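You operate a simulated robot arm through the tools that you are given. There is no shell and no other tool. Be economical: measure what you need, move in short steps, check, and stop when the job is done.

Carry out the task below with a simulated two-armed robot. There is one attempt and no reset: what you move stays moved.

## Task
Stack the brass block that says "29" from the left side of the press twenty-seven table on top of the brass block labelled "57". Take the aluminium block on the right side of the press twenty-seven table and put it away on the third shelf from the top of the blue rack. Put the steel coupling from the right side of the press twenty-six table on the left side of the press twenty-six table. Stack the 100 x 50 brown card from the right side of the press twenty-six table on top of the 70 x 90 brown card. Turn the front power dial to 3. Hold the blue case on the left side of the press twenty-six table steady with one hand and flip the blue case zip the other way with the other. Take the job card from the waist shelf of the left rack and put it in the orange tray. Do these in any order. Set down upright: steel coupling.

It is judged by the outcome, as a careful person would: the job done as asked, and still so three seconds after it is handed in. It fails if anything else is knocked over, pushed out of place, dropped, spilled or broken.

## Robot
Two 7-joint arms with two-finger grippers on one trunk, on a base that drives. Base frame: it is fixed to the floor where the robot stands at the start and does not move with it; the origin is under the middle of the robot, x ahead of it, y to its left, z up. Units: mm, degrees, N and s.
The left shoulder is at the start at [50, 191, 1092], the right one opposite. With the tool pointing down near the work surface each hand reaches from about 100 to 740 mm from the robot's upright axis, wherever it stands, measured 20 degrees to its own side. Places, roughly: aluminium block (9x5x5 cm) [1600, 0, 800]; blue case (6x15x5 cm) [600, -1900, 800]; blue case zip [600, -2000, 800]; brass block [500, 0, 750]; brown card [1750, -1500, 750]; front power dial [1400, -1800, 1200]; job card [-2000, -1250, 1000]; left side of the press twenty-six table [600, -2000, 700]; orange tray (20x27x6 cm) [-2000, 1200, 900]; steel coupling (4x4x6 cm) [1500, -1200, 800]; third shelf of the blue rack [5100, 600, 900]. Payload 2.69 kg a hand.
The TCP of each hand is the grasp point between the finger pads, 20 mm short of the fingertips. In the tool frame z runs along the fingers and y along their closing line. Largest opening 100 mm; the body of the gripper starts 63 mm behind the TCP.
Orientation is that of the tool frame in the base frame, as [roll, pitch, yaw] about the fixed x, y, z axes, in that order (R = Rz(yaw) Ry(pitch) Rx(roll)). With the fingers straight down and closing along the base's y, the tool's x points along the base's -x, its y along +y and its z along -z.

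## Interface
- The arms move only by the tool nudge_tool. It takes "left_deltas", "right_deltas" or both (then of equal length, played together; a hand with none holds still); each is one flat list of numbers, 7 for each row, row after row: the turn, a rotation vector about the tool's x, y, z in units of 8 degrees (1.0 is 8 degrees), then the shift along the tool's x, y, z in units of 50 mm (1.0 is 50 mm), then the closure in counts, from 0 (fully open) to 255 (shut). In form: [ax, ay, az, tx, ty, tz, claw, ax, ay, az, tx, ty, tz, claw, ...]. A call has 1 to 20 rows; each row shifts and turns the commanded pose from where the row before left it, along the tool's axes as they then stand. A call with a number of a shift or a turn outside -1 to 1 is refused whole. Rows are played at 5 a second. More than 50 mm and 8.6 degrees between two rows, or a gripper value outside its range, and nothing of the call is played. A pose out of reach is approached as far as the arm can. The call stops where the force on the tool passes 40 N (or 10 N more than at its start, if that is more) or the arm is blocked; 0.2 s more then pass. Each finger travels about 153 mm/s and halts on what it meets, pressing with about 40 N; the grip force reading is that of the motor and also rises with nothing between the fingers. The clock runs only during rows and for 0.2 s after the last one: add rows that do not move to give the fingers time. It gives the time, the measured TCP pose, the force on the tool (base axes), the opening and the grip force at its end, in the units of the frame above (readings bear some noise), with the torque about the TCP (base axes, N m) and any sound that the robot's microphone picked up.
- Cameras (640 x 400 px; columns grow to the right, rows downward): "scene" is now at [126.3, 4, 1259.6]; the picture's right is [0.02, -1.00, 0.00], its down [-0.61, -0.01, -0.79] and it looks along [0.79, 0.02, -0.61] (base axes); focal length 284 px, centre (320, 200). "left" rides on the left gripper at [70, 19, -99] in its tool frame; the picture's right is [-0.26, 0.97, 0.00], its down [-0.75, -0.20, -0.63] and it looks along [-0.61, -0.16, 0.78] (tool axes); focal length 230 px, centre (320, 200). "right" rides on the right gripper at [70, -19, -99] in its tool frame; the picture's right is [0.26, 0.97, 0.00], its down [-0.75, 0.20, -0.63] and it looks along [-0.61, 0.16, 0.78] (tool axes); focal length 230 px, centre (320, 200). There is no depth. A picture from a camera that has moved, and an enlarged one, comes with that camera's place and axes in the base frame and with its lens.
- get_image(camera): a new picture of that camera. It takes no simulated time.
- raise_lower(by): slides the trunk up (or, below 0, down) by that many mm; the arms and the scene camera ride with it, the base frame stays. It gives what a move gives, with no picture.
- drive_base(legs): drives the robot by 1 to 6 legs, each [ahead, left, turn to the left] in mm, mm and degrees, along the robot's own axes; the way and the turn of a leg run together, so that a leg with both is an arc; at most 1500 mm and 180 degrees a leg. The arms and the cameras ride along, it lands a little off, and it stops where it bumps. It gives what a move gives.
- aim_head(pan, tilt): turns the head with the scene camera to pan (to the left, within 80 degrees either way) and tilt (down, from -29 to 69), counted from straight ahead of the robot. It gives what a move gives.
- close_up(camera, box): a new picture of the part [left, top, right, bottom] of that camera's present view, enlarged. It takes no simulated time.
- sign_off(): hands the job in; it is judged then, once.

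Work in short steps. Places have to be worked out from the pictures, the camera data and where the tool is seen: move nearer, look again, correct. Check each grasp and each placing, and mend what went wrong. You have 186 turns and 166 pictures in all, those below and enlarged ones among them. Open the grippers and draw the arms clear of the work before you hand the job in, unless the task says otherwise; then end with one line.

The tools are called after "Call:" by a JSON object that holds its "fn" and its "kwargs". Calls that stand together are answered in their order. nudge_tool: Moves the arms, as the interface text tells. Its arguments: {"type":"object","properties":{"left_deltas":{"type":"array"},"right_deltas":{"type":"array"}},"required":[]} The other tools are called the same way: raise_lower (by) slides the trunk up or down; drive_base (legs) drives the base; aim_head (pan, tilt) turns the head that bears the scene camera; get_image (camera) takes a picture; close_up (camera, box) takes an enlarged picture of a part of a camera's view; sign_off () hands the job in.

At the start:

```text
t: 0.0
left_tcp_pos: [490.2, 153.4, 1051.0]
left_tool_rot: [-179.9, 0.0, -180.0]
left_contact_force: [-0.2, 0.6, 0.1]
left_torque: [0.03, -0.01, -0.02]
left_width: 99.9
left_finger_force: 0.0
right_tcp_pos: [470.6, -212.1, 1035.6]
right_tool_rot: [-180.0, 0.0, 180.0]
right_contact_force: [0.4, -0.3, -0.2]
right_torque: [-0.02, -0.02, 0.02]
right_width: 100.1
right_finger_force: 0.0
trunk travel left (down, up): [-150.0, 173.0]
robot x, y, heading: [-0.7, -0.9, 0.0]
head pan, tilt: [1.3, 37.8]
```

scene: 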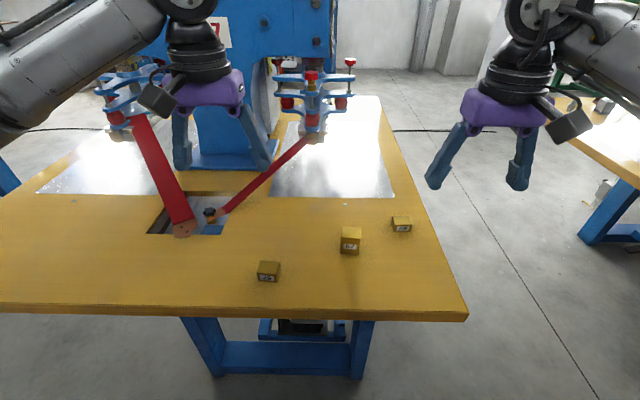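
right: 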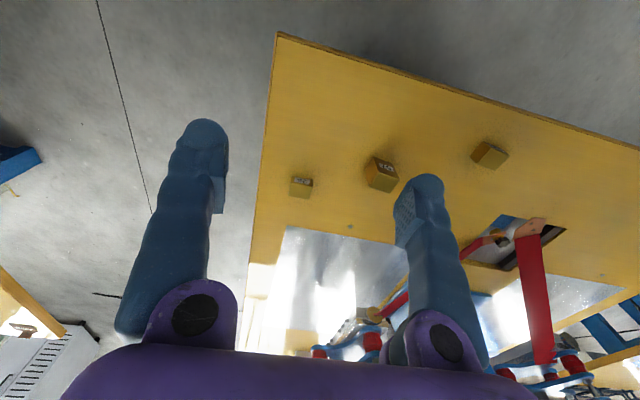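
left: 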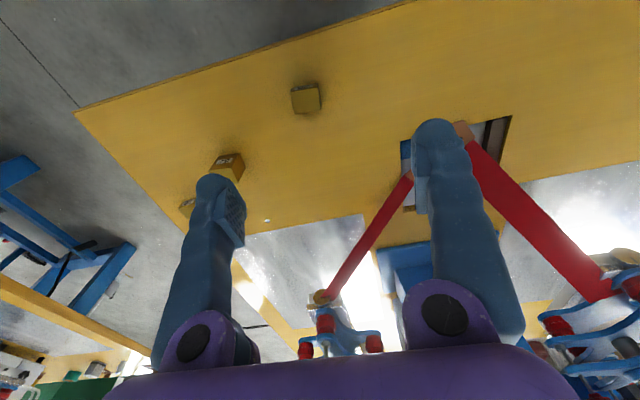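

I see three brass blocks on the near table; I zoom in to read the labels.

Call:
{"fn": "close_up", "kwargs": {"camera": "scene", "box": [230, 200, 430, 325]}}

Call:
{"fn": "close_up", "kwargs": {"camera": "right", "box": [270, 120, 530, 282]}}

```text
3.20 times, centred on (330, 262) of scene
camera zoom: at [126.3, 4.0, 1259.6], right [0.02, -1.0, 0.0], down [-0.61, -0.01, -0.79], along [0.79, 0.02, -0.61], focal length 910 px, centre (288, 0)
```

zoom: 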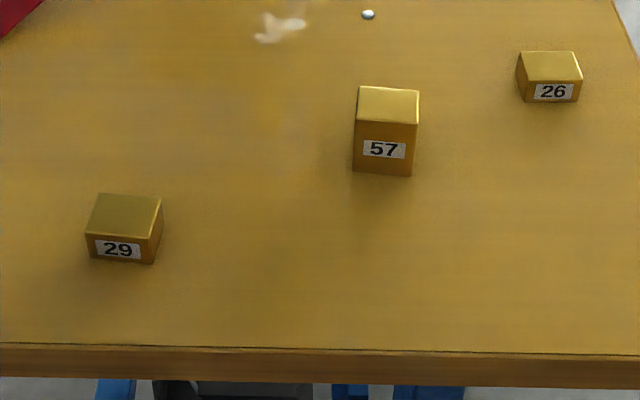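

```text
2.46 times, centred on (400, 201) of right
camera zoom: at [403.6, -230.3, 1134.4], right [-0.26, 0.97, 0.0], down [0.75, 0.2, 0.63], along [0.61, 0.16, -0.78], focal length 566 px, centre (123, 198)
```

zoom: 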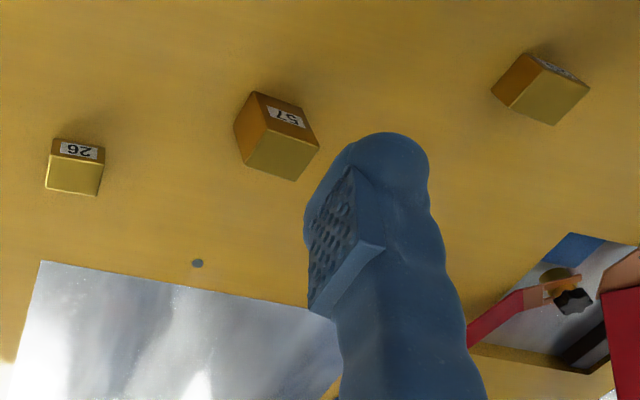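

The blocks: 29 at about (530,128), top z≈758; 57 at (608,-57), top ≈788; table ≈735. I move the left hand over 29 and look.

Call:
{"fn": "nudge_tool", "kwargs": {"left_deltas": [0, 0, 0, -0.4, -0.25, 1, 0, 0, 0, 0, -0.4, -0.25, 1, 0, 0, 0, 0, 0, 0, 1, 0, 0, 0, 0, 0, 0, 1, 0]}}

Call:
{"fn": "get_image", "kwargs": {"camera": "left"}}

Call:
{"fn": "get_image", "kwargs": {"camera": "scene"}}

```text
refused: row 1 steps farther than a row can; nothing moved
```

```text
160 pictures are left
camera left: at [420.5, 171.5, 1151.1], right [0.26, 0.97, 0.0], down [0.75, -0.2, 0.63], along [0.61, -0.16, -0.78], focal length 230 px, centre (320, 200)
```

left: 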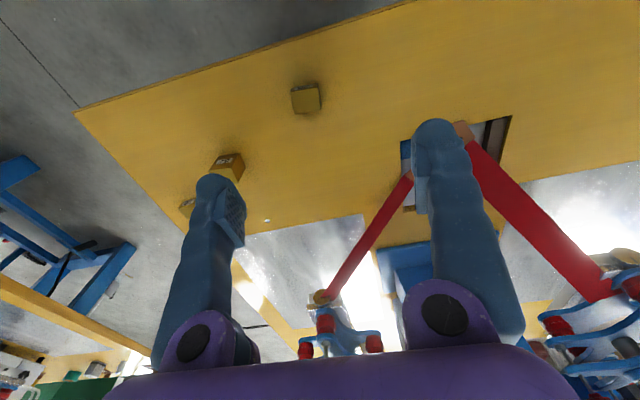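

```text
159 pictures are left
camera scene: at [126.3, 4.0, 1259.6], right [0.02, -1.0, 0.0], down [-0.61, -0.01, -0.79], along [0.79, 0.02, -0.61], focal length 284 px, centre (320, 200)
```

scene: 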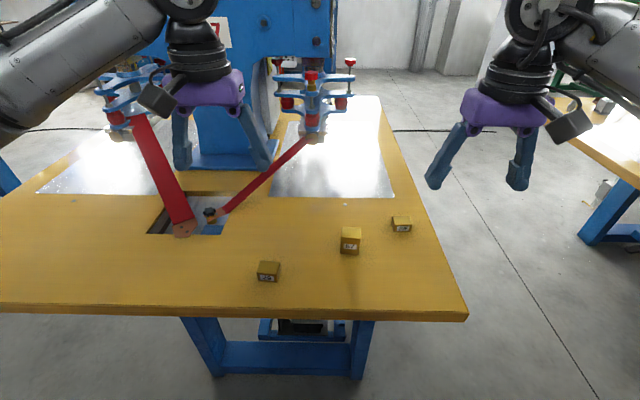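

Steps must be within 50 mm in total; I repeat with smaller combined shifts.

Call:
{"fn": "nudge_tool", "kwargs": {"left_deltas": [0, 0, 0, -0.4, -0.25, 0.85, 0, 0, 0, 0, -0.4, -0.25, 0.85, 0, 0, 0, 0, 0, 0, 0.98, 0, 0, 0, 0, 0, 0, 0.98, 0]}}

Call:
{"fn": "get_image", "kwargs": {"camera": "left"}}

Call:
{"fn": "get_image", "kwargs": {"camera": "scene"}}

```text
t: 1.0
left_tcp_pos: [528.9, 126.1, 871.3]
left_tool_rot: [-179.8, 0.0, 179.9]
left_contact_force: [0.2, -1.0, 0.2]
left_torque: [0.02, 0.03, 0.03]
left_width: 100.1
left_finger_force: 0.1
right_tcp_pos: [472.5, -213.2, 1034.8]
right_tool_rot: [180.0, 0.0, 179.9]
right_contact_force: [-0.2, 0.0, 0.8]
right_torque: [0.02, -0.03, 0.0]
right_width: 100.0
right_finger_force: 0.0
trunk travel left (down, up): [-150.0, 173.0]
robot x, y, heading: [-3.1, -0.9, -0.0]
head pan, tilt: [1.3, 37.8]
```

```text
158 pictures are left
camera left: at [458.7, 145.6, 970.4], right [0.26, 0.97, 0.0], down [0.75, -0.2, 0.63], along [0.61, -0.16, -0.78], focal length 230 px, centre (320, 200)
```

left: 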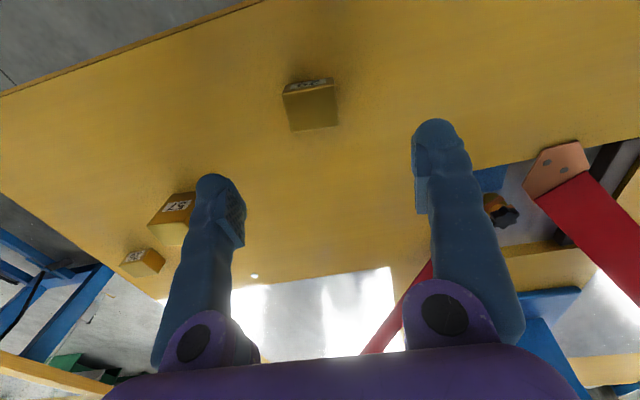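

```text
157 pictures are left
camera scene: at [126.6, 4.1, 1259.7], right [0.02, -1.0, 0.0], down [-0.61, -0.01, -0.79], along [0.79, 0.02, -0.61], focal length 284 px, centre (320, 200)
```

scene: 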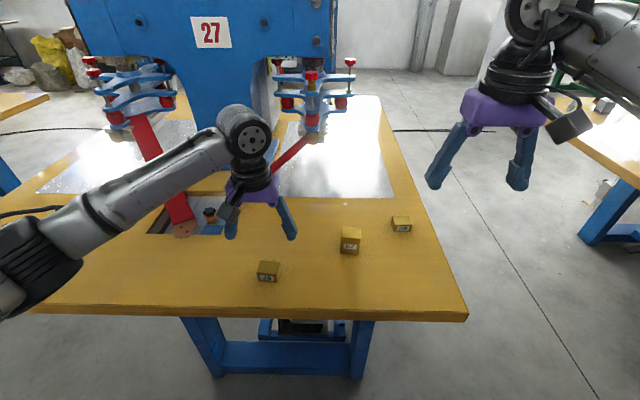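

Left camera puts 29's centre at (522.5,121.6), turned about -5°. I centre on it, turn the hand, and lower to z≈775.

Call:
{"fn": "nudge_tool", "kwargs": {"left_deltas": [0, 0, 0.6, 0.128, -0.09, 0, 0, 0, 0, 0, 0, 0, 0.96, 0, 0, 0, 0, 0, 0, 0.96, 0, 0, 0, 0, 0, 0, 0, 0]}}

Call:
{"fn": "get_image", "kwargs": {"camera": "left"}}

```text
t: 2.0
left_tcp_pos: [523.7, 122.3, 772.9]
left_tool_rot: [179.9, 0.0, 175.1]
left_contact_force: [0.3, 0.8, -0.3]
left_torque: [0.02, -0.01, 0.02]
left_width: 100.2
left_finger_force: 0.1
right_tcp_pos: [471.6, -213.7, 1036.1]
right_tool_rot: [-179.9, 0.0, -180.0]
right_contact_force: [0.1, -0.5, 0.8]
right_torque: [0.01, 0.01, 0.02]
right_width: 99.6
right_finger_force: 0.0
trunk travel left (down, up): [-150.0, 173.0]
robot x, y, heading: [0.2, 2.9, 0.0]
head pan, tilt: [1.3, 37.8]
```

```text
156 pictures are left
camera left: at [454.5, 147.0, 874.5], right [0.34, 0.94, 0.0], down [0.73, -0.26, 0.63], along [0.59, -0.21, -0.78], focal length 230 px, centre (320, 200)
```

left: 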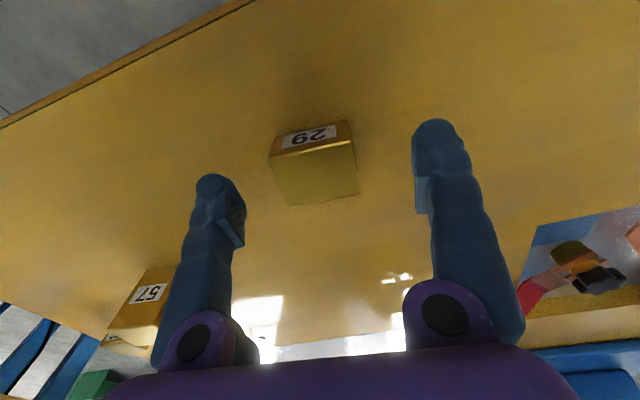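

Block sits centred between the fingers. I lower gently toward the table to find contact.

Call:
{"fn": "nudge_tool", "kwargs": {"left_deltas": [0, 0, 0, 0, 0, 0.16, 0, 0, 0, 0, 0, 0, 0.08, 0, 0, 0, 0, 0, 0, 0.04, 0, 0, 0, 0, 0, 0, 0, 0]}}

Call:
{"fn": "get_image", "kwargs": {"camera": "left"}}

```text
t: 3.0
left_tcp_pos: [524.0, 123.2, 759.1]
left_tool_rot: [180.0, 0.0, 175.3]
left_contact_force: [-0.2, -0.5, 0.4]
left_torque: [0.02, -0.03, 0.04]
left_width: 99.9
left_finger_force: 0.1
right_tcp_pos: [471.0, -212.8, 1034.9]
right_tool_rot: [-180.0, 0.0, 180.0]
right_contact_force: [-0.2, 0.3, -0.7]
right_torque: [0.01, 0.0, 0.0]
right_width: 99.7
right_finger_force: 0.0
trunk travel left (down, up): [-150.0, 173.0]
robot x, y, heading: [0.2, 1.1, -0.1]
head pan, tilt: [1.3, 37.8]
```

```text
155 pictures are left
camera left: at [454.9, 147.2, 858.8], right [0.34, 0.94, 0.0], down [0.73, -0.26, 0.63], along [0.59, -0.21, -0.78], focal length 230 px, centre (320, 200)
```

left: 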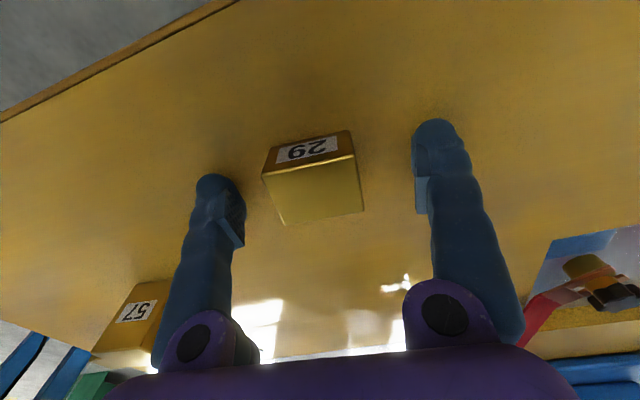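

Fingers straddle the block with tips near the table; I close.

Call:
{"fn": "nudge_tool", "kwargs": {"left_deltas": [0, 0, 0, 0, 0, 0, 255, 0, 0, 0, 0, 0, 0, 255, 0, 0, 0, 0, 0, 0, 255, 0, 0, 0, 0, 0, -0.2, 255, 0, 0, 0, 0, 0, -1, 255, 0, 0, 0, 0, 0, -0.6, 255]}}

Call:
{"fn": "get_image", "kwargs": {"camera": "left"}}

```text
t: 4.4
left_tcp_pos: [525.1, 123.2, 845.2]
left_tool_rot: [-180.0, -0.1, 175.2]
left_contact_force: [0.6, 1.3, -3.3]
left_torque: [0.02, 0.0, 0.0]
left_width: 44.2
left_finger_force: 39.9
right_tcp_pos: [470.5, -212.4, 1035.1]
right_tool_rot: [-179.9, 0.0, -179.9]
right_contact_force: [-0.1, -0.3, -0.1]
right_torque: [-0.03, 0.0, -0.03]
right_width: 100.2
right_finger_force: 0.1
trunk travel left (down, up): [-150.0, 173.0]
robot x, y, heading: [-1.7, -0.5, -0.1]
head pan, tilt: [1.3, 37.8]
```

```text
154 pictures are left
camera left: at [456.2, 148.0, 946.4], right [0.34, 0.94, 0.0], down [0.73, -0.26, 0.63], along [0.59, -0.21, -0.78], focal length 230 px, centre (320, 200)
```

left: 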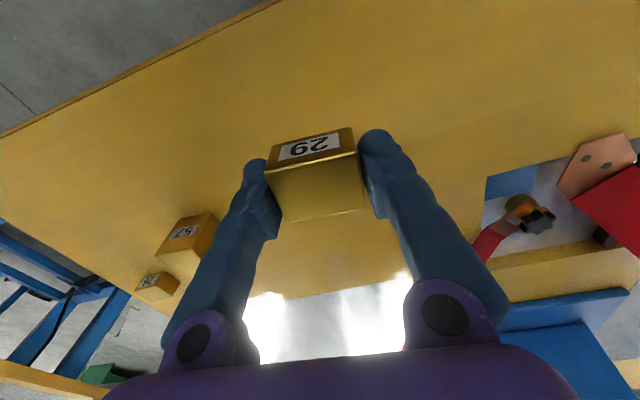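

Block 29 is held (44 mm). I carry it raised part-way toward 57 and take another fix on 57.

Call:
{"fn": "nudge_tool", "kwargs": {"left_deltas": [0, 0, 0, -0.1, -0.69, -0.1, 255, 0, 0, 0, 0, -0.69, -0.1, 255, 0, 0, 0, 0, -0.69, -0.1, 255, 0, 0, 0, 0, 0, 0, 255]}}

Call:
{"fn": "get_image", "kwargs": {"camera": "left"}}

Call:
{"fn": "close_up", "kwargs": {"camera": "scene", "box": [240, 150, 440, 275]}}

```text
t: 5.4
left_tcp_pos: [520.3, 21.9, 862.9]
left_tool_rot: [-180.0, 0.0, 175.2]
left_contact_force: [-0.2, -0.4, -4.0]
left_torque: [0.01, -0.05, 0.02]
left_width: 43.9
left_finger_force: 39.5
right_tcp_pos: [472.4, -213.0, 1034.7]
right_tool_rot: [-180.0, 0.0, 180.0]
right_contact_force: [-0.2, -0.5, 0.2]
right_torque: [0.02, 0.01, 0.04]
right_width: 99.8
right_finger_force: 0.2
trunk travel left (down, up): [-150.0, 173.0]
robot x, y, heading: [0.1, 0.7, -0.1]
head pan, tilt: [1.3, 37.8]
```

```text
153 pictures are left
camera left: at [452.4, 47.1, 963.0], right [0.34, 0.94, 0.0], down [0.73, -0.26, 0.63], along [0.59, -0.21, -0.78], focal length 230 px, centre (320, 200)
```

left: 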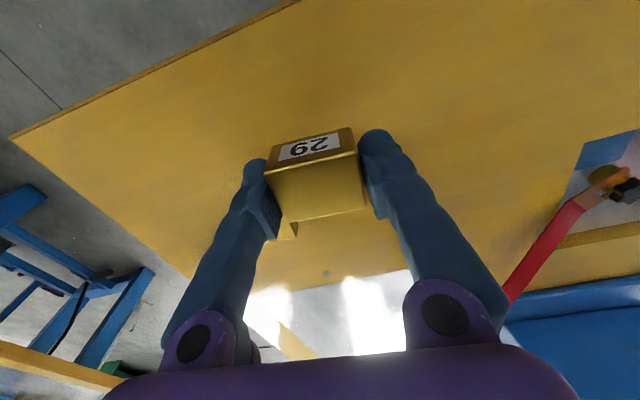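

```text
3.20 times, centred on (340, 212) of scene
camera zoom: at [126.7, 4.3, 1259.6], right [0.02, -1.0, 0.0], down [-0.61, -0.01, -0.79], along [0.79, 0.02, -0.61], focal length 910 px, centre (256, 160)
```

zoom: 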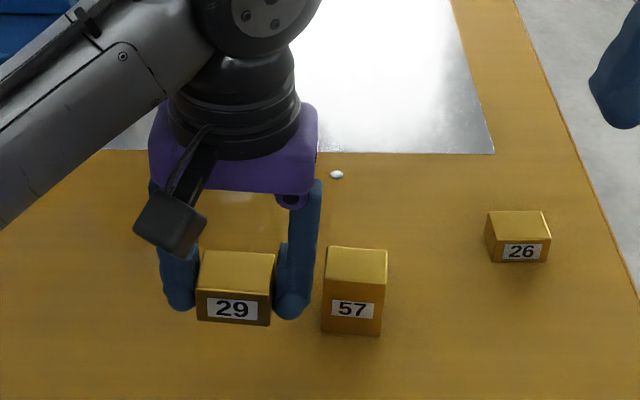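

I move over 57 at a clear height, then compare both blocks from the scene and right cameras.

Call:
{"fn": "nudge_tool", "kwargs": {"left_deltas": [0, 0, 0, -0.595, -0.5, 0.087, 255, 0, 0, 0, -0.595, -0.5, 0.087, 255, 0, 0, 0, -0.595, -0.5, 0.087, 255, 0, 0, 0, 0, 0, 0, 255]}}

Call:
{"fn": "close_up", "kwargs": {"camera": "scene", "box": [280, 160, 440, 260]}}

Call:
{"fn": "close_up", "kwargs": {"camera": "right", "box": [300, 100, 500, 225]}}

```text
t: 6.4
left_tcp_pos: [604.0, -62.0, 851.1]
left_tool_rot: [180.0, 0.0, 175.2]
left_contact_force: [0.4, -0.1, -3.0]
left_torque: [0.0, 0.02, 0.01]
left_width: 43.8
left_finger_force: 40.0
right_tcp_pos: [471.4, -210.9, 1034.7]
right_tool_rot: [180.0, -0.1, -180.0]
right_contact_force: [-0.2, 0.1, -0.2]
right_torque: [-0.02, -0.01, -0.01]
right_width: 100.2
right_finger_force: 0.0
trunk travel left (down, up): [-150.0, 173.0]
robot x, y, heading: [1.8, -0.6, -0.0]
head pan, tilt: [1.3, 37.8]
```

```text
4.00 times, centred on (360, 210) of scene
camera zoom: at [126.8, 4.5, 1259.6], right [0.02, -1.0, 0.0], down [-0.61, -0.01, -0.79], along [0.79, 0.02, -0.61], focal length 1138 px, centre (160, 160)
```

zoom: 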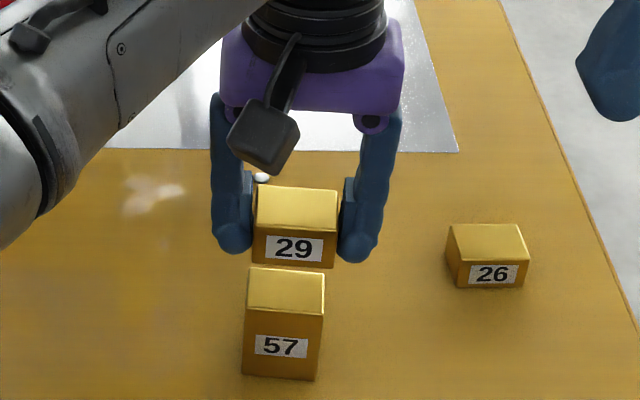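

```text
3.20 times, centred on (400, 162) of right
camera zoom: at [404.0, -229.8, 1134.2], right [-0.26, 0.97, 0.0], down [0.75, 0.2, 0.63], along [0.61, 0.16, -0.78], focal length 736 px, centre (64, 320)
```

zoom: 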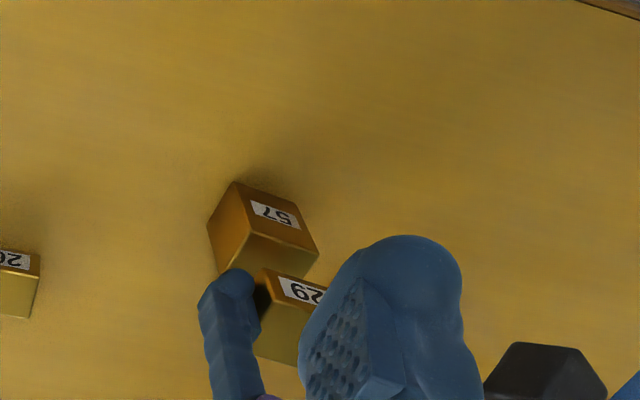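

Both views agree within a couple of mm. I lower to leave a small gap and check.

Call:
{"fn": "nudge_tool", "kwargs": {"left_deltas": [0, 0, 0, -0.02, 0.02, 0.3, 255, 0, 0, 0, 0, 0, 0.3, 255, 0, 0, 0, 0, 0, 0, 255]}}

Call:
{"fn": "close_up", "kwargs": {"camera": "scene", "box": [280, 160, 440, 260]}}

Call:
{"fn": "close_up", "kwargs": {"camera": "right", "box": [300, 100, 500, 225]}}

```text
t: 7.2
left_tcp_pos: [603.8, -60.3, 819.8]
left_tool_rot: [-180.0, 0.0, 175.2]
left_contact_force: [-0.2, 0.8, -3.4]
left_torque: [0.03, 0.0, -0.02]
left_width: 44.1
left_finger_force: 40.0
right_tcp_pos: [472.3, -213.8, 1034.7]
right_tool_rot: [-180.0, -0.1, -180.0]
right_contact_force: [0.0, 0.9, 0.5]
right_torque: [-0.01, 0.01, 0.05]
right_width: 100.0
right_finger_force: 0.1
trunk travel left (down, up): [-150.0, 173.0]
robot x, y, heading: [0.7, 0.3, 0.1]
head pan, tilt: [1.3, 37.8]
```

```text
4.00 times, centred on (360, 210) of scene
camera zoom: at [126.6, 4.0, 1259.6], right [0.02, -1.0, 0.0], down [-0.61, -0.01, -0.79], along [0.79, 0.02, -0.61], focal length 1138 px, centre (160, 160)
```

zoom: 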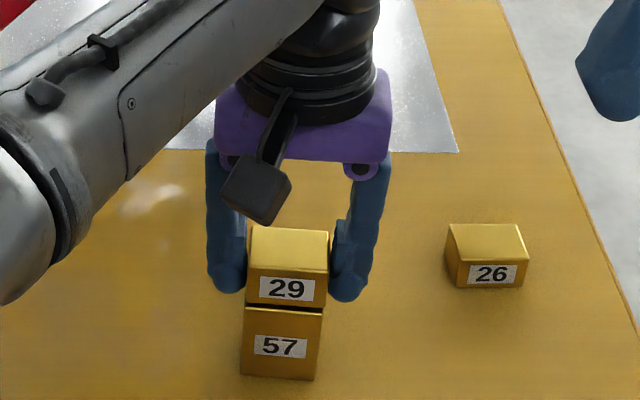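

```text
3.20 times, centred on (400, 162) of right
camera zoom: at [403.9, -230.3, 1134.2], right [-0.26, 0.97, 0.0], down [0.75, 0.2, 0.63], along [0.61, 0.16, -0.78], focal length 736 px, centre (64, 320)
```

zoom: 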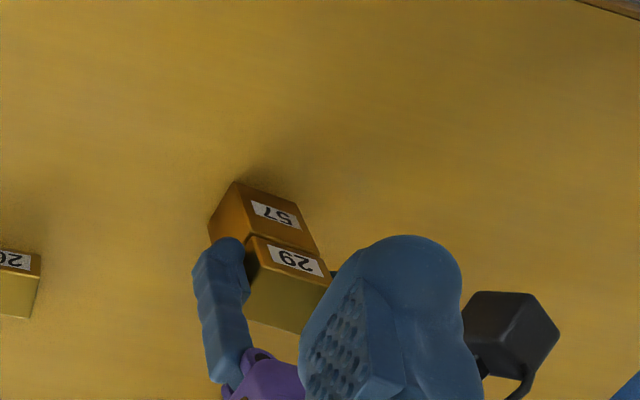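

Nearly aligned, a small gap remains. I shift 1.5 mm left and lower 4 mm.

Call:
{"fn": "nudge_tool", "kwargs": {"left_deltas": [0, 0, 0, 0, 0.03, 0.04, 255, 0, 0, 0, 0, 0, 0.04, 255, 0, 0, 0, 0, 0, 0, 255]}}

Call:
{"fn": "close_up", "kwargs": {"camera": "scene", "box": [320, 200, 400, 250]}}

```text
t: 8.0
left_tcp_pos: [604.8, -57.7, 816.9]
left_tool_rot: [-179.9, 0.1, 175.2]
left_contact_force: [0.6, 0.2, 1.0]
left_torque: [0.1, -0.11, 0.01]
left_width: 44.3
left_finger_force: 39.9
right_tcp_pos: [471.6, -212.5, 1035.3]
right_tool_rot: [-180.0, 0.0, -180.0]
right_contact_force: [-0.3, 0.1, 0.1]
right_torque: [0.01, -0.04, 0.0]
right_width: 100.0
right_finger_force: 0.1
trunk travel left (down, up): [-150.0, 173.0]
robot x, y, heading: [1.0, 1.5, -0.1]
head pan, tilt: [1.3, 37.8]
```

```text
8.00 times, centred on (360, 225) of scene
camera zoom: at [126.3, 4.1, 1259.7], right [0.02, -1.0, 0.0], down [-0.61, -0.01, -0.79], along [0.79, 0.02, -0.61], focal length 2275 px, centre (0, 0)
```

zoom: 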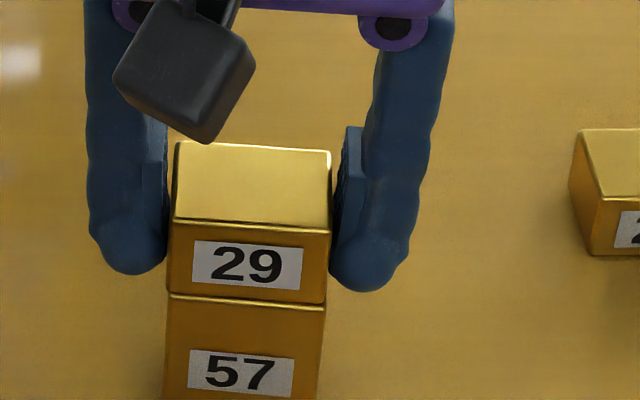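

Contact: the load left the hand. I press 0.5 mm, open and rise clear.

Call:
{"fn": "nudge_tool", "kwargs": {"left_deltas": [0, 0, 0, 0, 0, 0.01, 255, 0, 0, 0, 0, 0, 0, 150, 0, 0, 0, 0, 0, 0, 0, 0, 0, 0, 0, 0, 0, 0, 0, 0, 0, 0, 0, -0.5, 0, 0, 0, 0, 0, 0, -1, 0, 0, 0, 0, 0, 0, -1, 0, 0, 0, 0, 0, 0, -1, 0, 0, 0, 0, 0, 0, 0, 0]}}

Call:
{"fn": "close_up", "kwargs": {"camera": "scene", "box": [280, 160, 440, 260]}}

```text
t: 10.0
left_tcp_pos: [603.2, -60.1, 992.5]
left_tool_rot: [-179.9, 0.0, 175.2]
left_contact_force: [-0.6, -0.6, 0.4]
left_torque: [0.01, 0.04, -0.04]
left_width: 100.0
left_finger_force: 0.0
right_tcp_pos: [471.2, -212.8, 1034.6]
right_tool_rot: [-180.0, 0.0, -180.0]
right_contact_force: [0.1, -0.2, 0.3]
right_torque: [-0.01, 0.0, 0.01]
right_width: 99.8
right_finger_force: 0.1
trunk travel left (down, up): [-150.0, 173.0]
robot x, y, heading: [-0.4, -0.4, -0.3]
head pan, tilt: [1.3, 37.8]
```

```text
4.00 times, centred on (360, 210) of scene
camera zoom: at [126.7, 4.0, 1259.6], right [0.02, -1.0, 0.0], down [-0.61, -0.01, -0.79], along [0.79, 0.02, -0.61], focal length 1138 px, centre (160, 160)
```

zoom: 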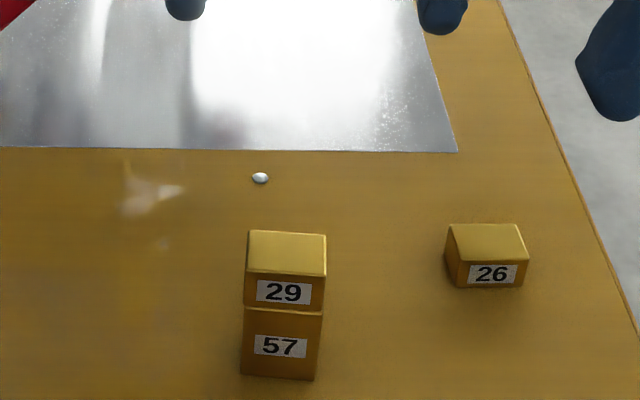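

29 is stacked on 57. I pull the left hand back and look right toward the press 26 table and ahead.

Call:
{"fn": "nudge_tool", "kwargs": {"left_deltas": "[0, 0, 0, 0.8, 0.5, -0.3, 0, 0, 0, 0, 0.8, 0.5, -0.3, 0, 0, 0, 0, 0.8, 0.5, -0.3, 0, 0, 0, 0, 0.8, 0.5, -0.3, 0, 0, 0, -0.6, 0.6, 0.5, -0.3, 0], \"right_deltas\": [0, 0, 0, 0, 0, 0, 0]"}}

Call:
{"fn": "aim_head", "kwargs": {"pan": -60, "tilt": 25}}

Call:
{"fn": "get_image", "kwargs": {"camera": "scene"}}

```text
refused: deltas could not be read
```

```text
t: 11.3
left_tcp_pos: [601.8, -60.0, 992.4]
left_tool_rot: [-180.0, 0.0, 175.2]
left_contact_force: [0.4, 0.5, -0.2]
left_torque: [-0.01, 0.0, 0.0]
left_width: 99.9
left_finger_force: 0.1
right_tcp_pos: [471.1, -212.6, 1036.7]
right_tool_rot: [180.0, -0.1, 180.0]
right_contact_force: [0.2, -0.2, -0.4]
right_torque: [0.01, 0.01, -0.03]
right_width: 100.0
right_finger_force: 0.1
trunk travel left (down, up): [-150.0, 173.0]
robot x, y, heading: [2.6, -0.4, -0.1]
head pan, tilt: [-60.0, 25.0]
```

```text
145 pictures are left
camera scene: at [86.0, -77.7, 1279.6], right [-0.87, -0.5, 0.0], down [-0.21, 0.37, -0.91], along [0.45, -0.78, -0.42], focal length 284 px, centre (320, 200)
```

scene: 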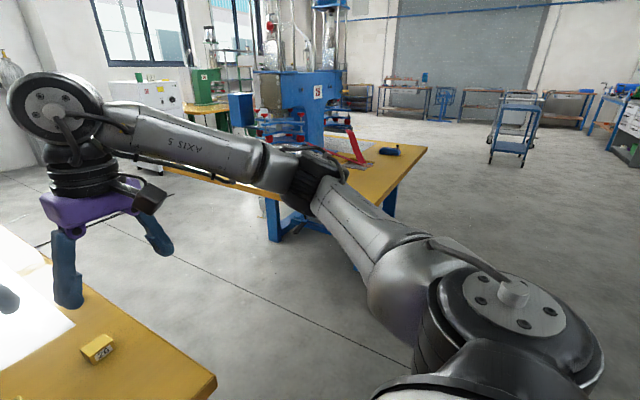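

The call format was wrong; I retract the left hand properly now.

Call:
{"fn": "nudge_tool", "kwargs": {"left_deltas": [0, 0, 0, 0.6, 0.5, -0.25, 0, 0, 0, 0, 0.6, 0.5, -0.25, 0, 0, 0, 0, 0.6, 0.5, -0.25, 0, 0, 0, 0, 0.6, 0.5, -0.25, 0, 0, 0, 0, 0.6, 0.5, -0.25, 0, 0, 0, 0, 0.6, 0.5, -0.25, 0, 0, 0, 0, 0.6, 0.5, -0.25, 0, 0, 0, -0.6, 0.6, 0.5, -0.25, 0], "right_deltas": [0, 0, 0, 0.4, 0.2, -0.2, 0, 0, 0, 0, 0.4, 0.2, -0.2, 0, 0, 0, 0, 0.4, 0.2, -0.2, 0, 0, 0, 0, 0.4, 0, -0.2, 0, 0, 0, 0, 0.4, 0, -0.2, 0, 0, 0, 0, 0, 0, 0, 0, 0, 0, 0, 0, 0, 0, 0, 0, 0, 0, 0, 0, 0, 0]}}

Call:
{"fn": "aim_head", "kwargs": {"pan": -40, "tilt": 10}}

Call:
{"fn": "get_image", "kwargs": {"camera": "scene"}}

```text
t: 13.1
left_tcp_pos: [379.6, 160.8, 1091.5]
left_tool_rot: [179.9, 0.0, -179.9]
left_contact_force: [-0.8, -0.1, 0.5]
left_torque: [-0.04, -0.04, 0.0]
left_width: 99.7
left_finger_force: 0.1
right_tcp_pos: [370.8, -182.0, 1086.7]
right_tool_rot: [179.9, 0.1, 179.9]
right_contact_force: [-0.3, 0.7, -0.3]
right_torque: [-0.02, 0.0, 0.0]
right_width: 100.2
right_finger_force: 0.1
trunk travel left (down, up): [-150.0, 173.0]
robot x, y, heading: [-1.1, 1.0, -0.1]
head pan, tilt: [-60.0, 25.0]
```

```text
t: 13.9
left_tcp_pos: [379.8, 159.3, 1090.8]
left_tool_rot: [180.0, 0.0, 179.9]
left_contact_force: [0.7, 0.0, 0.4]
left_torque: [0.03, 0.0, 0.01]
left_width: 100.0
left_finger_force: 0.1
right_tcp_pos: [370.8, -183.3, 1085.9]
right_tool_rot: [-179.9, 0.0, 180.0]
right_contact_force: [0.0, -0.5, 0.2]
right_torque: [0.01, -0.04, -0.02]
right_width: 100.0
right_finger_force: 0.0
trunk travel left (down, up): [-150.0, 173.0]
robot x, y, heading: [-0.4, -3.2, -0.1]
head pan, tilt: [-40.0, 10.0]
```

```text
144 pictures are left
camera scene: at [111.1, -57.7, 1304.0], right [-0.64, -0.77, 0.0], down [-0.13, 0.11, -0.98], along [0.75, -0.63, -0.17], focal length 284 px, centre (320, 200)
```

scene: 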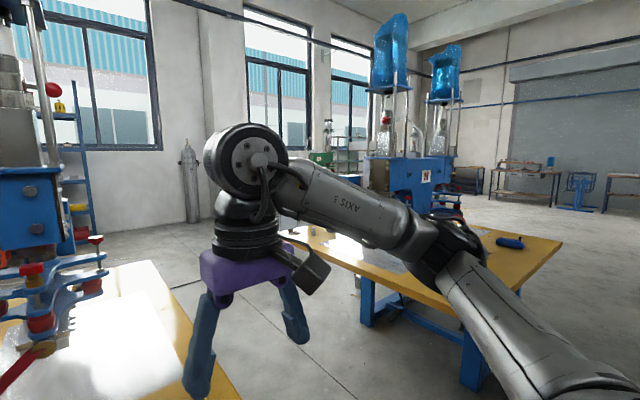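

Tables 27 and 26 leave a corridor centred near y≈-660. I strafe there and look down it.

Call:
{"fn": "drive_base", "kwargs": {"legs": [[0, -660, 0]]}}

Call:
{"fn": "aim_head", "kwargs": {"pan": 0, "tilt": 30}}

Call:
{"fn": "get_image", "kwargs": {"camera": "scene"}}

```text
t: 20.2
left_tcp_pos: [380.8, -505.2, 1090.6]
left_tool_rot: [-179.9, 0.1, 179.6]
left_contact_force: [0.4, -0.8, 0.3]
left_torque: [-0.01, 0.0, 0.01]
left_width: 99.9
left_finger_force: 0.1
right_tcp_pos: [368.1, -847.6, 1086.9]
right_tool_rot: [180.0, 0.0, 179.6]
right_contact_force: [-0.6, -0.2, 0.6]
right_torque: [0.02, -0.01, 0.0]
right_width: 99.9
right_finger_force: 0.0
trunk travel left (down, up): [-150.0, 173.0]
robot x, y, heading: [-1.3, -660.5, -0.6]
head pan, tilt: [-40.0, 10.0]
```

```text
t: 21.3
left_tcp_pos: [379.1, -505.2, 1089.8]
left_tool_rot: [-180.0, 0.0, 179.7]
left_contact_force: [0.2, 0.5, -0.6]
left_torque: [0.0, 0.02, 0.0]
left_width: 99.9
left_finger_force: 0.1
right_tcp_pos: [368.7, -847.6, 1087.7]
right_tool_rot: [-180.0, 0.0, 179.6]
right_contact_force: [0.0, 1.4, 0.2]
right_torque: [-0.01, -0.01, -0.01]
right_width: 100.2
right_finger_force: 0.0
trunk travel left (down, up): [-150.0, 173.0]
robot x, y, heading: [-5.0, -664.9, -0.2]
head pan, tilt: [0.0, 30.0]
```

```text
143 pictures are left
camera scene: at [128.0, -660.2, 1271.7], right [-0.01, -1.0, 0.0], down [-0.5, 0.0, -0.87], along [0.87, -0.01, -0.5], focal length 284 px, centre (320, 200)
```

scene: 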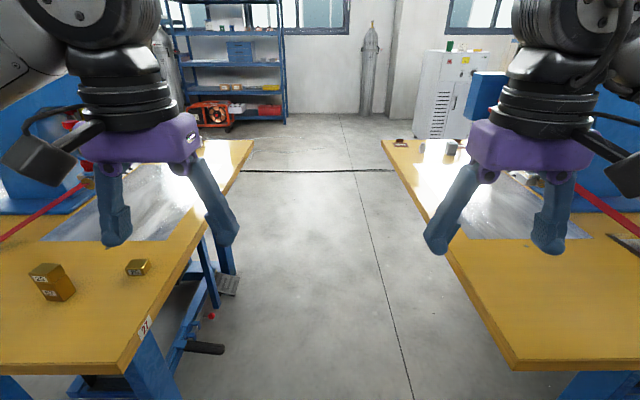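

Corridor is clear. I drive 1450 ahead and look to each side.

Call:
{"fn": "drive_base", "kwargs": {"legs": [[1450, 0, 0]]}}

Call:
{"fn": "aim_head", "kwargs": {"pan": 70, "tilt": 35}}

Call:
{"fn": "get_image", "kwargs": {"camera": "scene"}}

Call:
{"fn": "aim_head", "kwargs": {"pan": -70, "tilt": 30}}

Call:
{"fn": "get_image", "kwargs": {"camera": "scene"}}

```text
t: 28.3
left_tcp_pos: [1793.2, -527.6, 1089.8]
left_tool_rot: [-179.9, 0.0, 178.8]
left_contact_force: [0.3, -0.2, 0.3]
left_torque: [-0.01, 0.0, 0.0]
left_width: 100.0
left_finger_force: 0.2
right_tcp_pos: [1777.6, -870.9, 1087.1]
right_tool_rot: [180.0, 0.1, 178.9]
right_contact_force: [0.0, 0.5, -0.2]
right_torque: [0.0, -0.03, -0.01]
right_width: 100.1
right_finger_force: 0.1
trunk travel left (down, up): [-150.0, 173.0]
robot x, y, heading: [1414.5, -681.8, -1.0]
head pan, tilt: [0.0, 30.0]
```

```text
t: 29.7
left_tcp_pos: [1792.2, -528.7, 1091.1]
left_tool_rot: [-180.0, 0.0, 178.8]
left_contact_force: [0.8, -0.1, 0.2]
left_torque: [-0.01, -0.04, 0.0]
left_width: 99.9
left_finger_force: 0.1
right_tcp_pos: [1777.3, -870.9, 1087.2]
right_tool_rot: [179.9, -0.1, 178.9]
right_contact_force: [0.2, 0.0, -0.6]
right_torque: [-0.04, -0.05, -0.01]
right_width: 100.2
right_finger_force: 0.0
trunk travel left (down, up): [-150.0, 173.0]
robot x, y, heading: [1408.2, -681.5, -1.0]
head pan, tilt: [70.0, 35.0]
```

```text
142 pictures are left
camera scene: at [1480.9, -596.7, 1263.9], right [0.93, -0.36, 0.0], down [-0.21, -0.53, -0.82], along [0.3, 0.76, -0.57], focal length 284 px, centre (320, 200)
```

scene: 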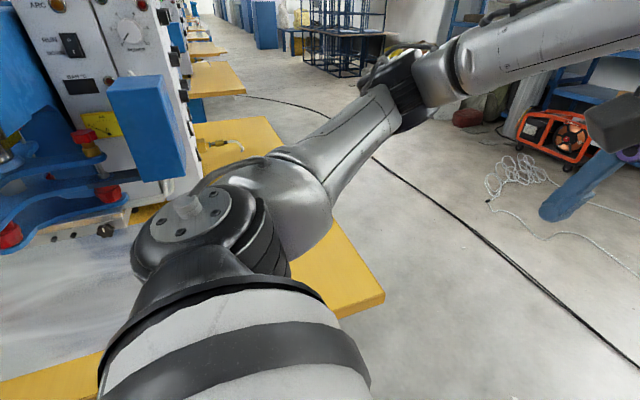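

```text
t: 31.9
left_tcp_pos: [1793.3, -527.5, 1090.2]
left_tool_rot: [-179.9, 0.1, 178.9]
left_contact_force: [0.2, -0.1, -0.3]
left_torque: [-0.02, -0.01, -0.03]
left_width: 100.1
left_finger_force: 0.0
right_tcp_pos: [1777.2, -870.4, 1087.0]
right_tool_rot: [180.0, 0.0, 178.9]
right_contact_force: [-0.3, -0.3, -0.2]
right_torque: [-0.02, 0.0, 0.01]
right_width: 100.3
right_finger_force: 0.2
trunk travel left (down, up): [-150.0, 173.0]
robot x, y, heading: [1410.6, -683.8, -1.3]
head pan, tilt: [-70.0, 30.0]
```

```text
141 pictures are left
camera scene: at [1478.4, -764.3, 1271.7], right [-0.95, -0.32, 0.0], down [-0.16, 0.47, -0.87], along [0.28, -0.82, -0.5], focal length 284 px, centre (320, 200)
```

scene: 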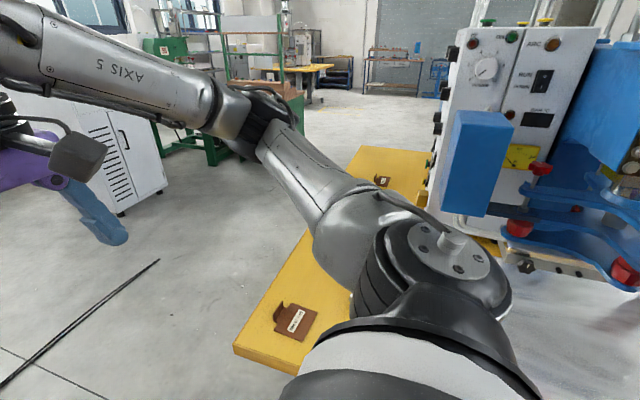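

I drive past the table ends and turn to face back (−x) at table 27's right end.

Call:
{"fn": "drive_base", "kwargs": {"legs": [[950, 0, 0], [0, 660, 0], [0, 0, 90], [0, 0, 90]]}}

Call:
{"fn": "aim_head", "kwargs": {"pan": 0, "tilt": 35}}

Call:
{"fn": "get_image", "kwargs": {"camera": "scene"}}

```text
t: 50.3
left_tcp_pos: [1975.8, -207.3, 1091.4]
left_tool_rot: [-180.0, 0.1, 1.0]
left_contact_force: [0.6, 0.6, -0.7]
left_torque: [0.02, -0.01, 0.03]
left_width: 100.0
left_finger_force: 0.0
right_tcp_pos: [1978.1, 135.4, 1086.1]
right_tool_rot: [180.0, 0.0, 1.0]
right_contact_force: [0.3, -0.5, 0.7]
right_torque: [0.0, -0.01, 0.01]
right_width: 100.2
right_finger_force: 0.0
trunk travel left (down, up): [-150.0, 173.0]
robot x, y, heading: [2351.6, -44.7, -179.1]
head pan, tilt: [-70.0, 30.0]
```

```text
t: 51.7
left_tcp_pos: [1975.9, -206.8, 1090.1]
left_tool_rot: [180.0, -0.1, 0.9]
left_contact_force: [0.8, 0.5, 0.5]
left_torque: [0.03, 0.0, 0.0]
left_width: 99.8
left_finger_force: 0.1
right_tcp_pos: [1978.0, 134.4, 1087.4]
right_tool_rot: [-180.0, 0.0, 0.9]
right_contact_force: [0.8, -0.1, 0.1]
right_torque: [-0.02, 0.0, 0.01]
right_width: 99.8
right_finger_force: 0.0
trunk travel left (down, up): [-150.0, 173.0]
robot x, y, heading: [2354.2, -44.0, -179.1]
head pan, tilt: [0.0, 35.0]
```

```text
140 pictures are left
camera scene: at [2225.0, -41.6, 1263.9], right [-0.02, 1.0, 0.0], down [0.57, 0.01, -0.82], along [-0.82, -0.01, -0.57], focal length 284 px, centre (320, 200)
```

scene: 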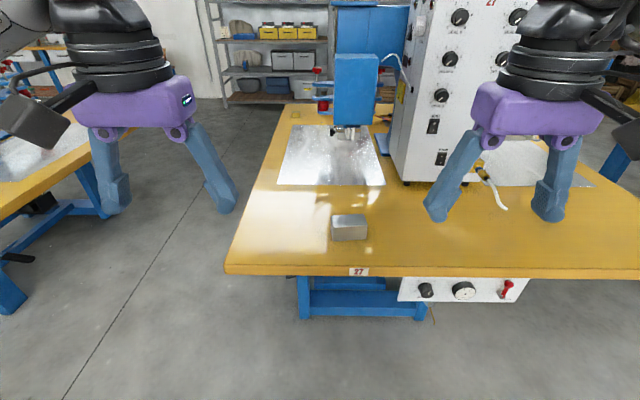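

The aluminium block lies at about (1639,26), long along y. I edge forward, then bring the right hand above it with fingers turned to close across its 5 cm side.

Call:
{"fn": "drive_base", "kwargs": {"legs": [[150, 0, -0.9]]}}

Call:
{"fn": "close_up", "kwargs": {"camera": "scene", "box": [240, 200, 480, 350]}}

Call:
{"fn": "get_image", "kwargs": {"camera": "right"}}

```text
t: 53.1
left_tcp_pos: [1823.0, -203.2, 1091.0]
left_tool_rot: [180.0, 0.0, 0.1]
left_contact_force: [-1.1, 0.3, -0.3]
left_torque: [0.01, -0.04, 0.0]
left_width: 100.0
left_finger_force: 0.0
right_tcp_pos: [1833.1, 139.5, 1087.2]
right_tool_rot: [-179.9, 0.1, 0.0]
right_contact_force: [-0.2, -0.8, 0.0]
right_torque: [0.03, 0.01, 0.03]
right_width: 100.0
right_finger_force: 0.1
trunk travel left (down, up): [-150.0, 173.0]
robot x, y, heading: [2204.3, -43.6, -179.8]
head pan, tilt: [0.0, 35.0]
```

```text
2.67 times, centred on (360, 275) of scene
camera zoom: at [2075.6, -41.2, 1263.8], right [0.0, 1.0, 0.0], down [0.57, 0.0, -0.82], along [-0.82, 0.0, -0.57], focal length 758 px, centre (213, 0)
```

zoom: 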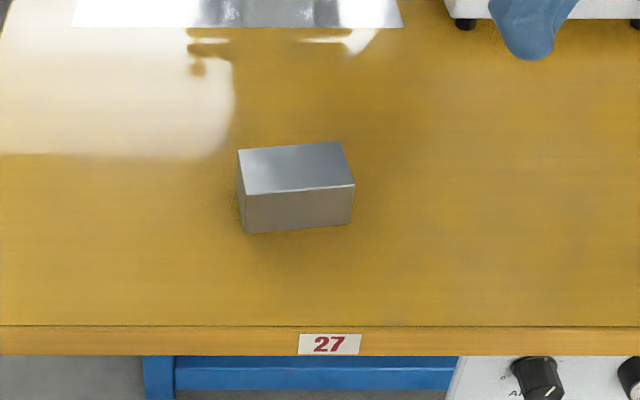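

```text
138 pictures are left
camera right: at [1903.3, 159.2, 1185.6], right [0.26, -0.97, 0.0], down [-0.75, -0.2, 0.63], along [-0.61, -0.16, -0.78], focal length 230 px, centre (320, 200)
```

right: 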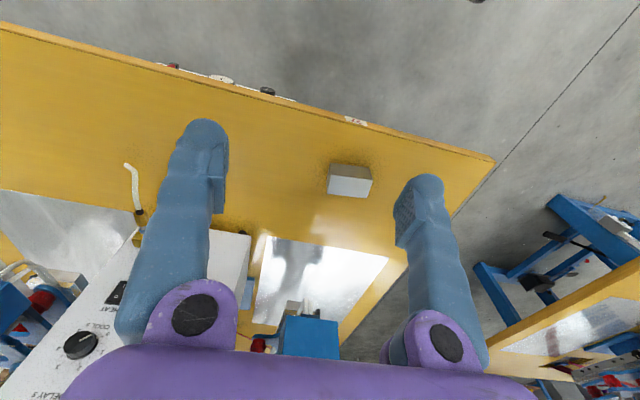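

Block centre ≈(1634,28), long axis tilted ~7.5°. I move the right hand over it and rotate the fingers ~82.5°.

Call:
{"fn": "nudge_tool", "kwargs": {"right_deltas": [0, 0, 0, -0.569, 0.319, 0.59, 0, 0, 0, 0, -0.569, 0.319, 0.59, 0, 0, 0, 0, -0.569, 0.319, 0.59, 0, 0, 0, 0, -0.569, 0.319, 0.59, 0, 0, 0, 0, -0.569, 0.319, 0.59, 0, 0, 0, 0, -0.569, 0.319, 0.59, 0, 0, 0, 0, -0.569, 0.319, 0.59, 0, 0, 0, 0.9375, 0, 0, 0, 0, 0, 0, 0.9375, 0, 0, 0, 0, 0, 0, 0.9375, 0, 0, 0, 0, 0, 0, 0.9375, 0, 0, 0, 0, 0, 0, 0.9375, 0, 0, 0, 0, 0, 0, 0.9375, 0, 0, 0, 0, 0, 0, 0.9375, 0, 0, 0, 0, 0, 0, 0.9375, 0, 0, 0, 0, 0, 0, 0.9375, 0, 0, 0, 0, 0, 0, 0.9375, 0, 0, 0, 0, 0, 0, 0.9375, 0, 0, 0, 0, 0, 0, 0, 0, 0, 0, 0]}}

Call:
{"fn": "get_image", "kwargs": {"camera": "right"}}

Call:
{"fn": "get_image", "kwargs": {"camera": "scene"}}

```text
t: 57.1
left_tcp_pos: [1825.0, -203.9, 1090.8]
left_tool_rot: [179.9, 0.0, 0.1]
left_contact_force: [-0.4, -0.7, -0.3]
left_torque: [0.03, -0.02, 0.0]
left_width: 99.9
left_finger_force: 0.1
right_tcp_pos: [1632.5, 26.8, 879.5]
right_tool_rot: [-180.0, 0.0, -82.5]
right_contact_force: [-0.2, 0.1, -0.1]
right_torque: [-0.01, 0.0, 0.02]
right_width: 100.2
right_finger_force: 0.1
trunk travel left (down, up): [-150.0, 173.0]
robot x, y, heading: [2202.7, -42.9, -180.0]
head pan, tilt: [0.0, 35.0]
```

```text
137 pictures are left
camera right: at [1663.1, -38.3, 979.7], right [-0.92, -0.38, 0.0], down [-0.3, 0.72, 0.63], along [-0.24, 0.58, -0.78], focal length 230 px, centre (320, 200)
```

right: 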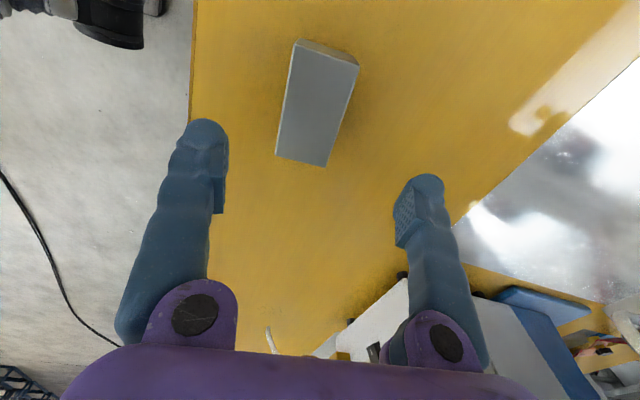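

```text
136 pictures are left
camera scene: at [2076.4, -41.2, 1263.9], right [0.0, 1.0, 0.0], down [0.57, 0.0, -0.82], along [-0.82, 0.0, -0.57], focal length 284 px, centre (320, 200)
```

scene: 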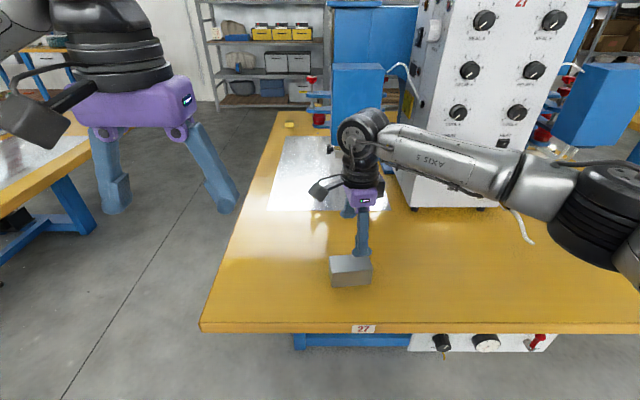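

Wrist camera puts the centre at about (1643,22). I correct and descend to z≈820 to recheck.

Call:
{"fn": "nudge_tool", "kwargs": {"right_deltas": [0, 0, 0, 0.127, -0.195, 0.6, 0, 0, 0, 0, 0, 0, 0.6, 0, 0, 0, 0, 0, 0, 0, 0]}}

Call:
{"fn": "get_image", "kwargs": {"camera": "right"}}

```text
t: 57.9
left_tcp_pos: [1826.4, -204.1, 1090.5]
left_tool_rot: [180.0, 0.0, 0.2]
left_contact_force: [0.1, 0.8, 0.2]
left_torque: [-0.02, 0.0, 0.0]
left_width: 99.8
left_finger_force: 0.0
right_tcp_pos: [1643.7, 21.0, 820.4]
right_tool_rot: [-179.9, 0.0, -82.4]
right_contact_force: [0.5, -0.1, 0.2]
right_torque: [-0.02, -0.01, 0.01]
right_width: 99.9
right_finger_force: 0.0
trunk travel left (down, up): [-150.0, 173.0]
robot x, y, heading: [2204.5, -45.5, -179.7]
head pan, tilt: [0.0, 35.0]
```

```text
135 pictures are left
camera right: at [1673.5, -44.8, 919.2], right [-0.92, -0.38, 0.0], down [-0.3, 0.72, 0.63], along [-0.24, 0.58, -0.78], focal length 230 px, centre (320, 200)
```

right: 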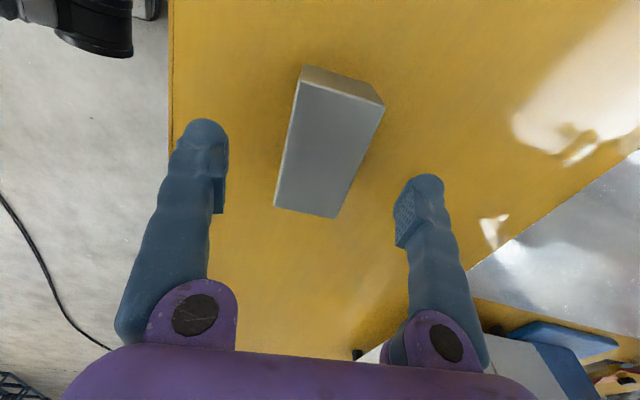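

Well centred. I lower to z≈768, close, and lift 40 mm.

Call:
{"fn": "nudge_tool", "kwargs": {"right_deltas": [0, 0, 0, 0, 0.04, 0.5, 0, 0, 0, 0, 0, 0, 0.54, 0, 0, 0, 0, 0, 0, 0, 0, 0, 0, 0, 0, 0, 0, 255, 0, 0, 0, 0, 0, 0, 255, 0, 0, 0, 0, 0, 0, 255, 0, 0, 0, 0, 0, -0.4, 255, 0, 0, 0, 0, 0, -0.4, 255, 0, 0, 0, 0, 0, 0, 255]}}

Call:
{"fn": "get_image", "kwargs": {"camera": "right"}}

```text
t: 59.9
left_tcp_pos: [1824.1, -202.3, 1090.9]
left_tool_rot: [179.9, 0.0, 0.1]
left_contact_force: [0.0, 0.2, 0.1]
left_torque: [-0.01, 0.0, 0.0]
left_width: 100.1
left_finger_force: 0.1
right_tcp_pos: [1643.4, 20.3, 807.6]
right_tool_rot: [-180.0, 0.0, -82.4]
right_contact_force: [-0.5, 0.7, -6.8]
right_torque: [0.04, -0.03, 0.03]
right_width: 49.1
right_finger_force: 40.5
trunk travel left (down, up): [-150.0, 173.0]
robot x, y, heading: [2203.3, -38.9, -179.8]
head pan, tilt: [0.0, 35.0]
```

```text
134 pictures are left
camera right: at [1672.2, -44.7, 907.0], right [-0.92, -0.38, 0.0], down [-0.3, 0.72, 0.63], along [-0.24, 0.58, -0.78], focal length 230 px, centre (320, 200)
```

right: 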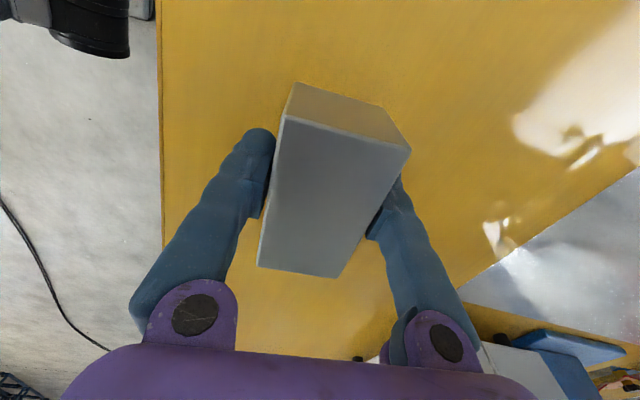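

Held. I turn it back 82° so its long side points at the robot, then lower to just above the table.

Call:
{"fn": "nudge_tool", "kwargs": {"right_deltas": [0, 0, -0.936, 0, 0, 0, 255, 0, 0, -0.936, 0, 0, 0, 255, 0, 0, -0.936, 0, 0, 0, 255, 0, 0, -0.936, 0, 0, 0, 255, 0, 0, -0.936, 0, 0, 0, 255, 0, 0, -0.936, 0, 0, 0, 255, 0, 0, -0.936, 0, 0, 0, 255, 0, 0, -0.936, 0, 0, 0, 255, 0, 0, -0.936, 0, 0, 0, 255, 0, 0, -0.936, 0, 0, 0, 255, 0, 0, -0.936, 0, 0, 0, 255, 0, 0, 0, 0, 0, 0.38, 255, 0, 0, 0, 0, 0, 0.38, 255, 0, 0, 0, 0, 0, 0, 255]}}

Call:
{"fn": "close_up", "kwargs": {"camera": "scene", "box": [240, 200, 480, 350]}}

```text
t: 62.9
left_tcp_pos: [1824.6, -203.6, 1090.1]
left_tool_rot: [180.0, 0.0, 0.0]
left_contact_force: [1.0, 0.4, 0.7]
left_torque: [0.03, 0.0, 0.0]
left_width: 100.3
left_finger_force: 0.1
right_tcp_pos: [1642.9, 22.0, 769.2]
right_tool_rot: [180.0, 0.0, 0.0]
right_contact_force: [0.7, 0.3, -5.2]
right_torque: [0.01, -0.04, 0.02]
right_width: 49.2
right_finger_force: 40.0
trunk travel left (down, up): [-150.0, 173.0]
robot x, y, heading: [2207.3, -44.8, -180.0]
head pan, tilt: [0.0, 35.0]
```

```text
2.67 times, centred on (360, 275) of scene
camera zoom: at [2075.9, -41.1, 1263.8], right [0.0, 1.0, 0.0], down [0.57, 0.0, -0.82], along [-0.82, 0.0, -0.57], focal length 758 px, centre (213, 0)
```

zoom: 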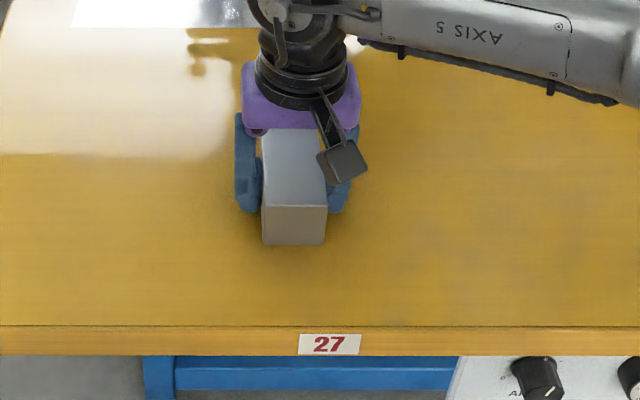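

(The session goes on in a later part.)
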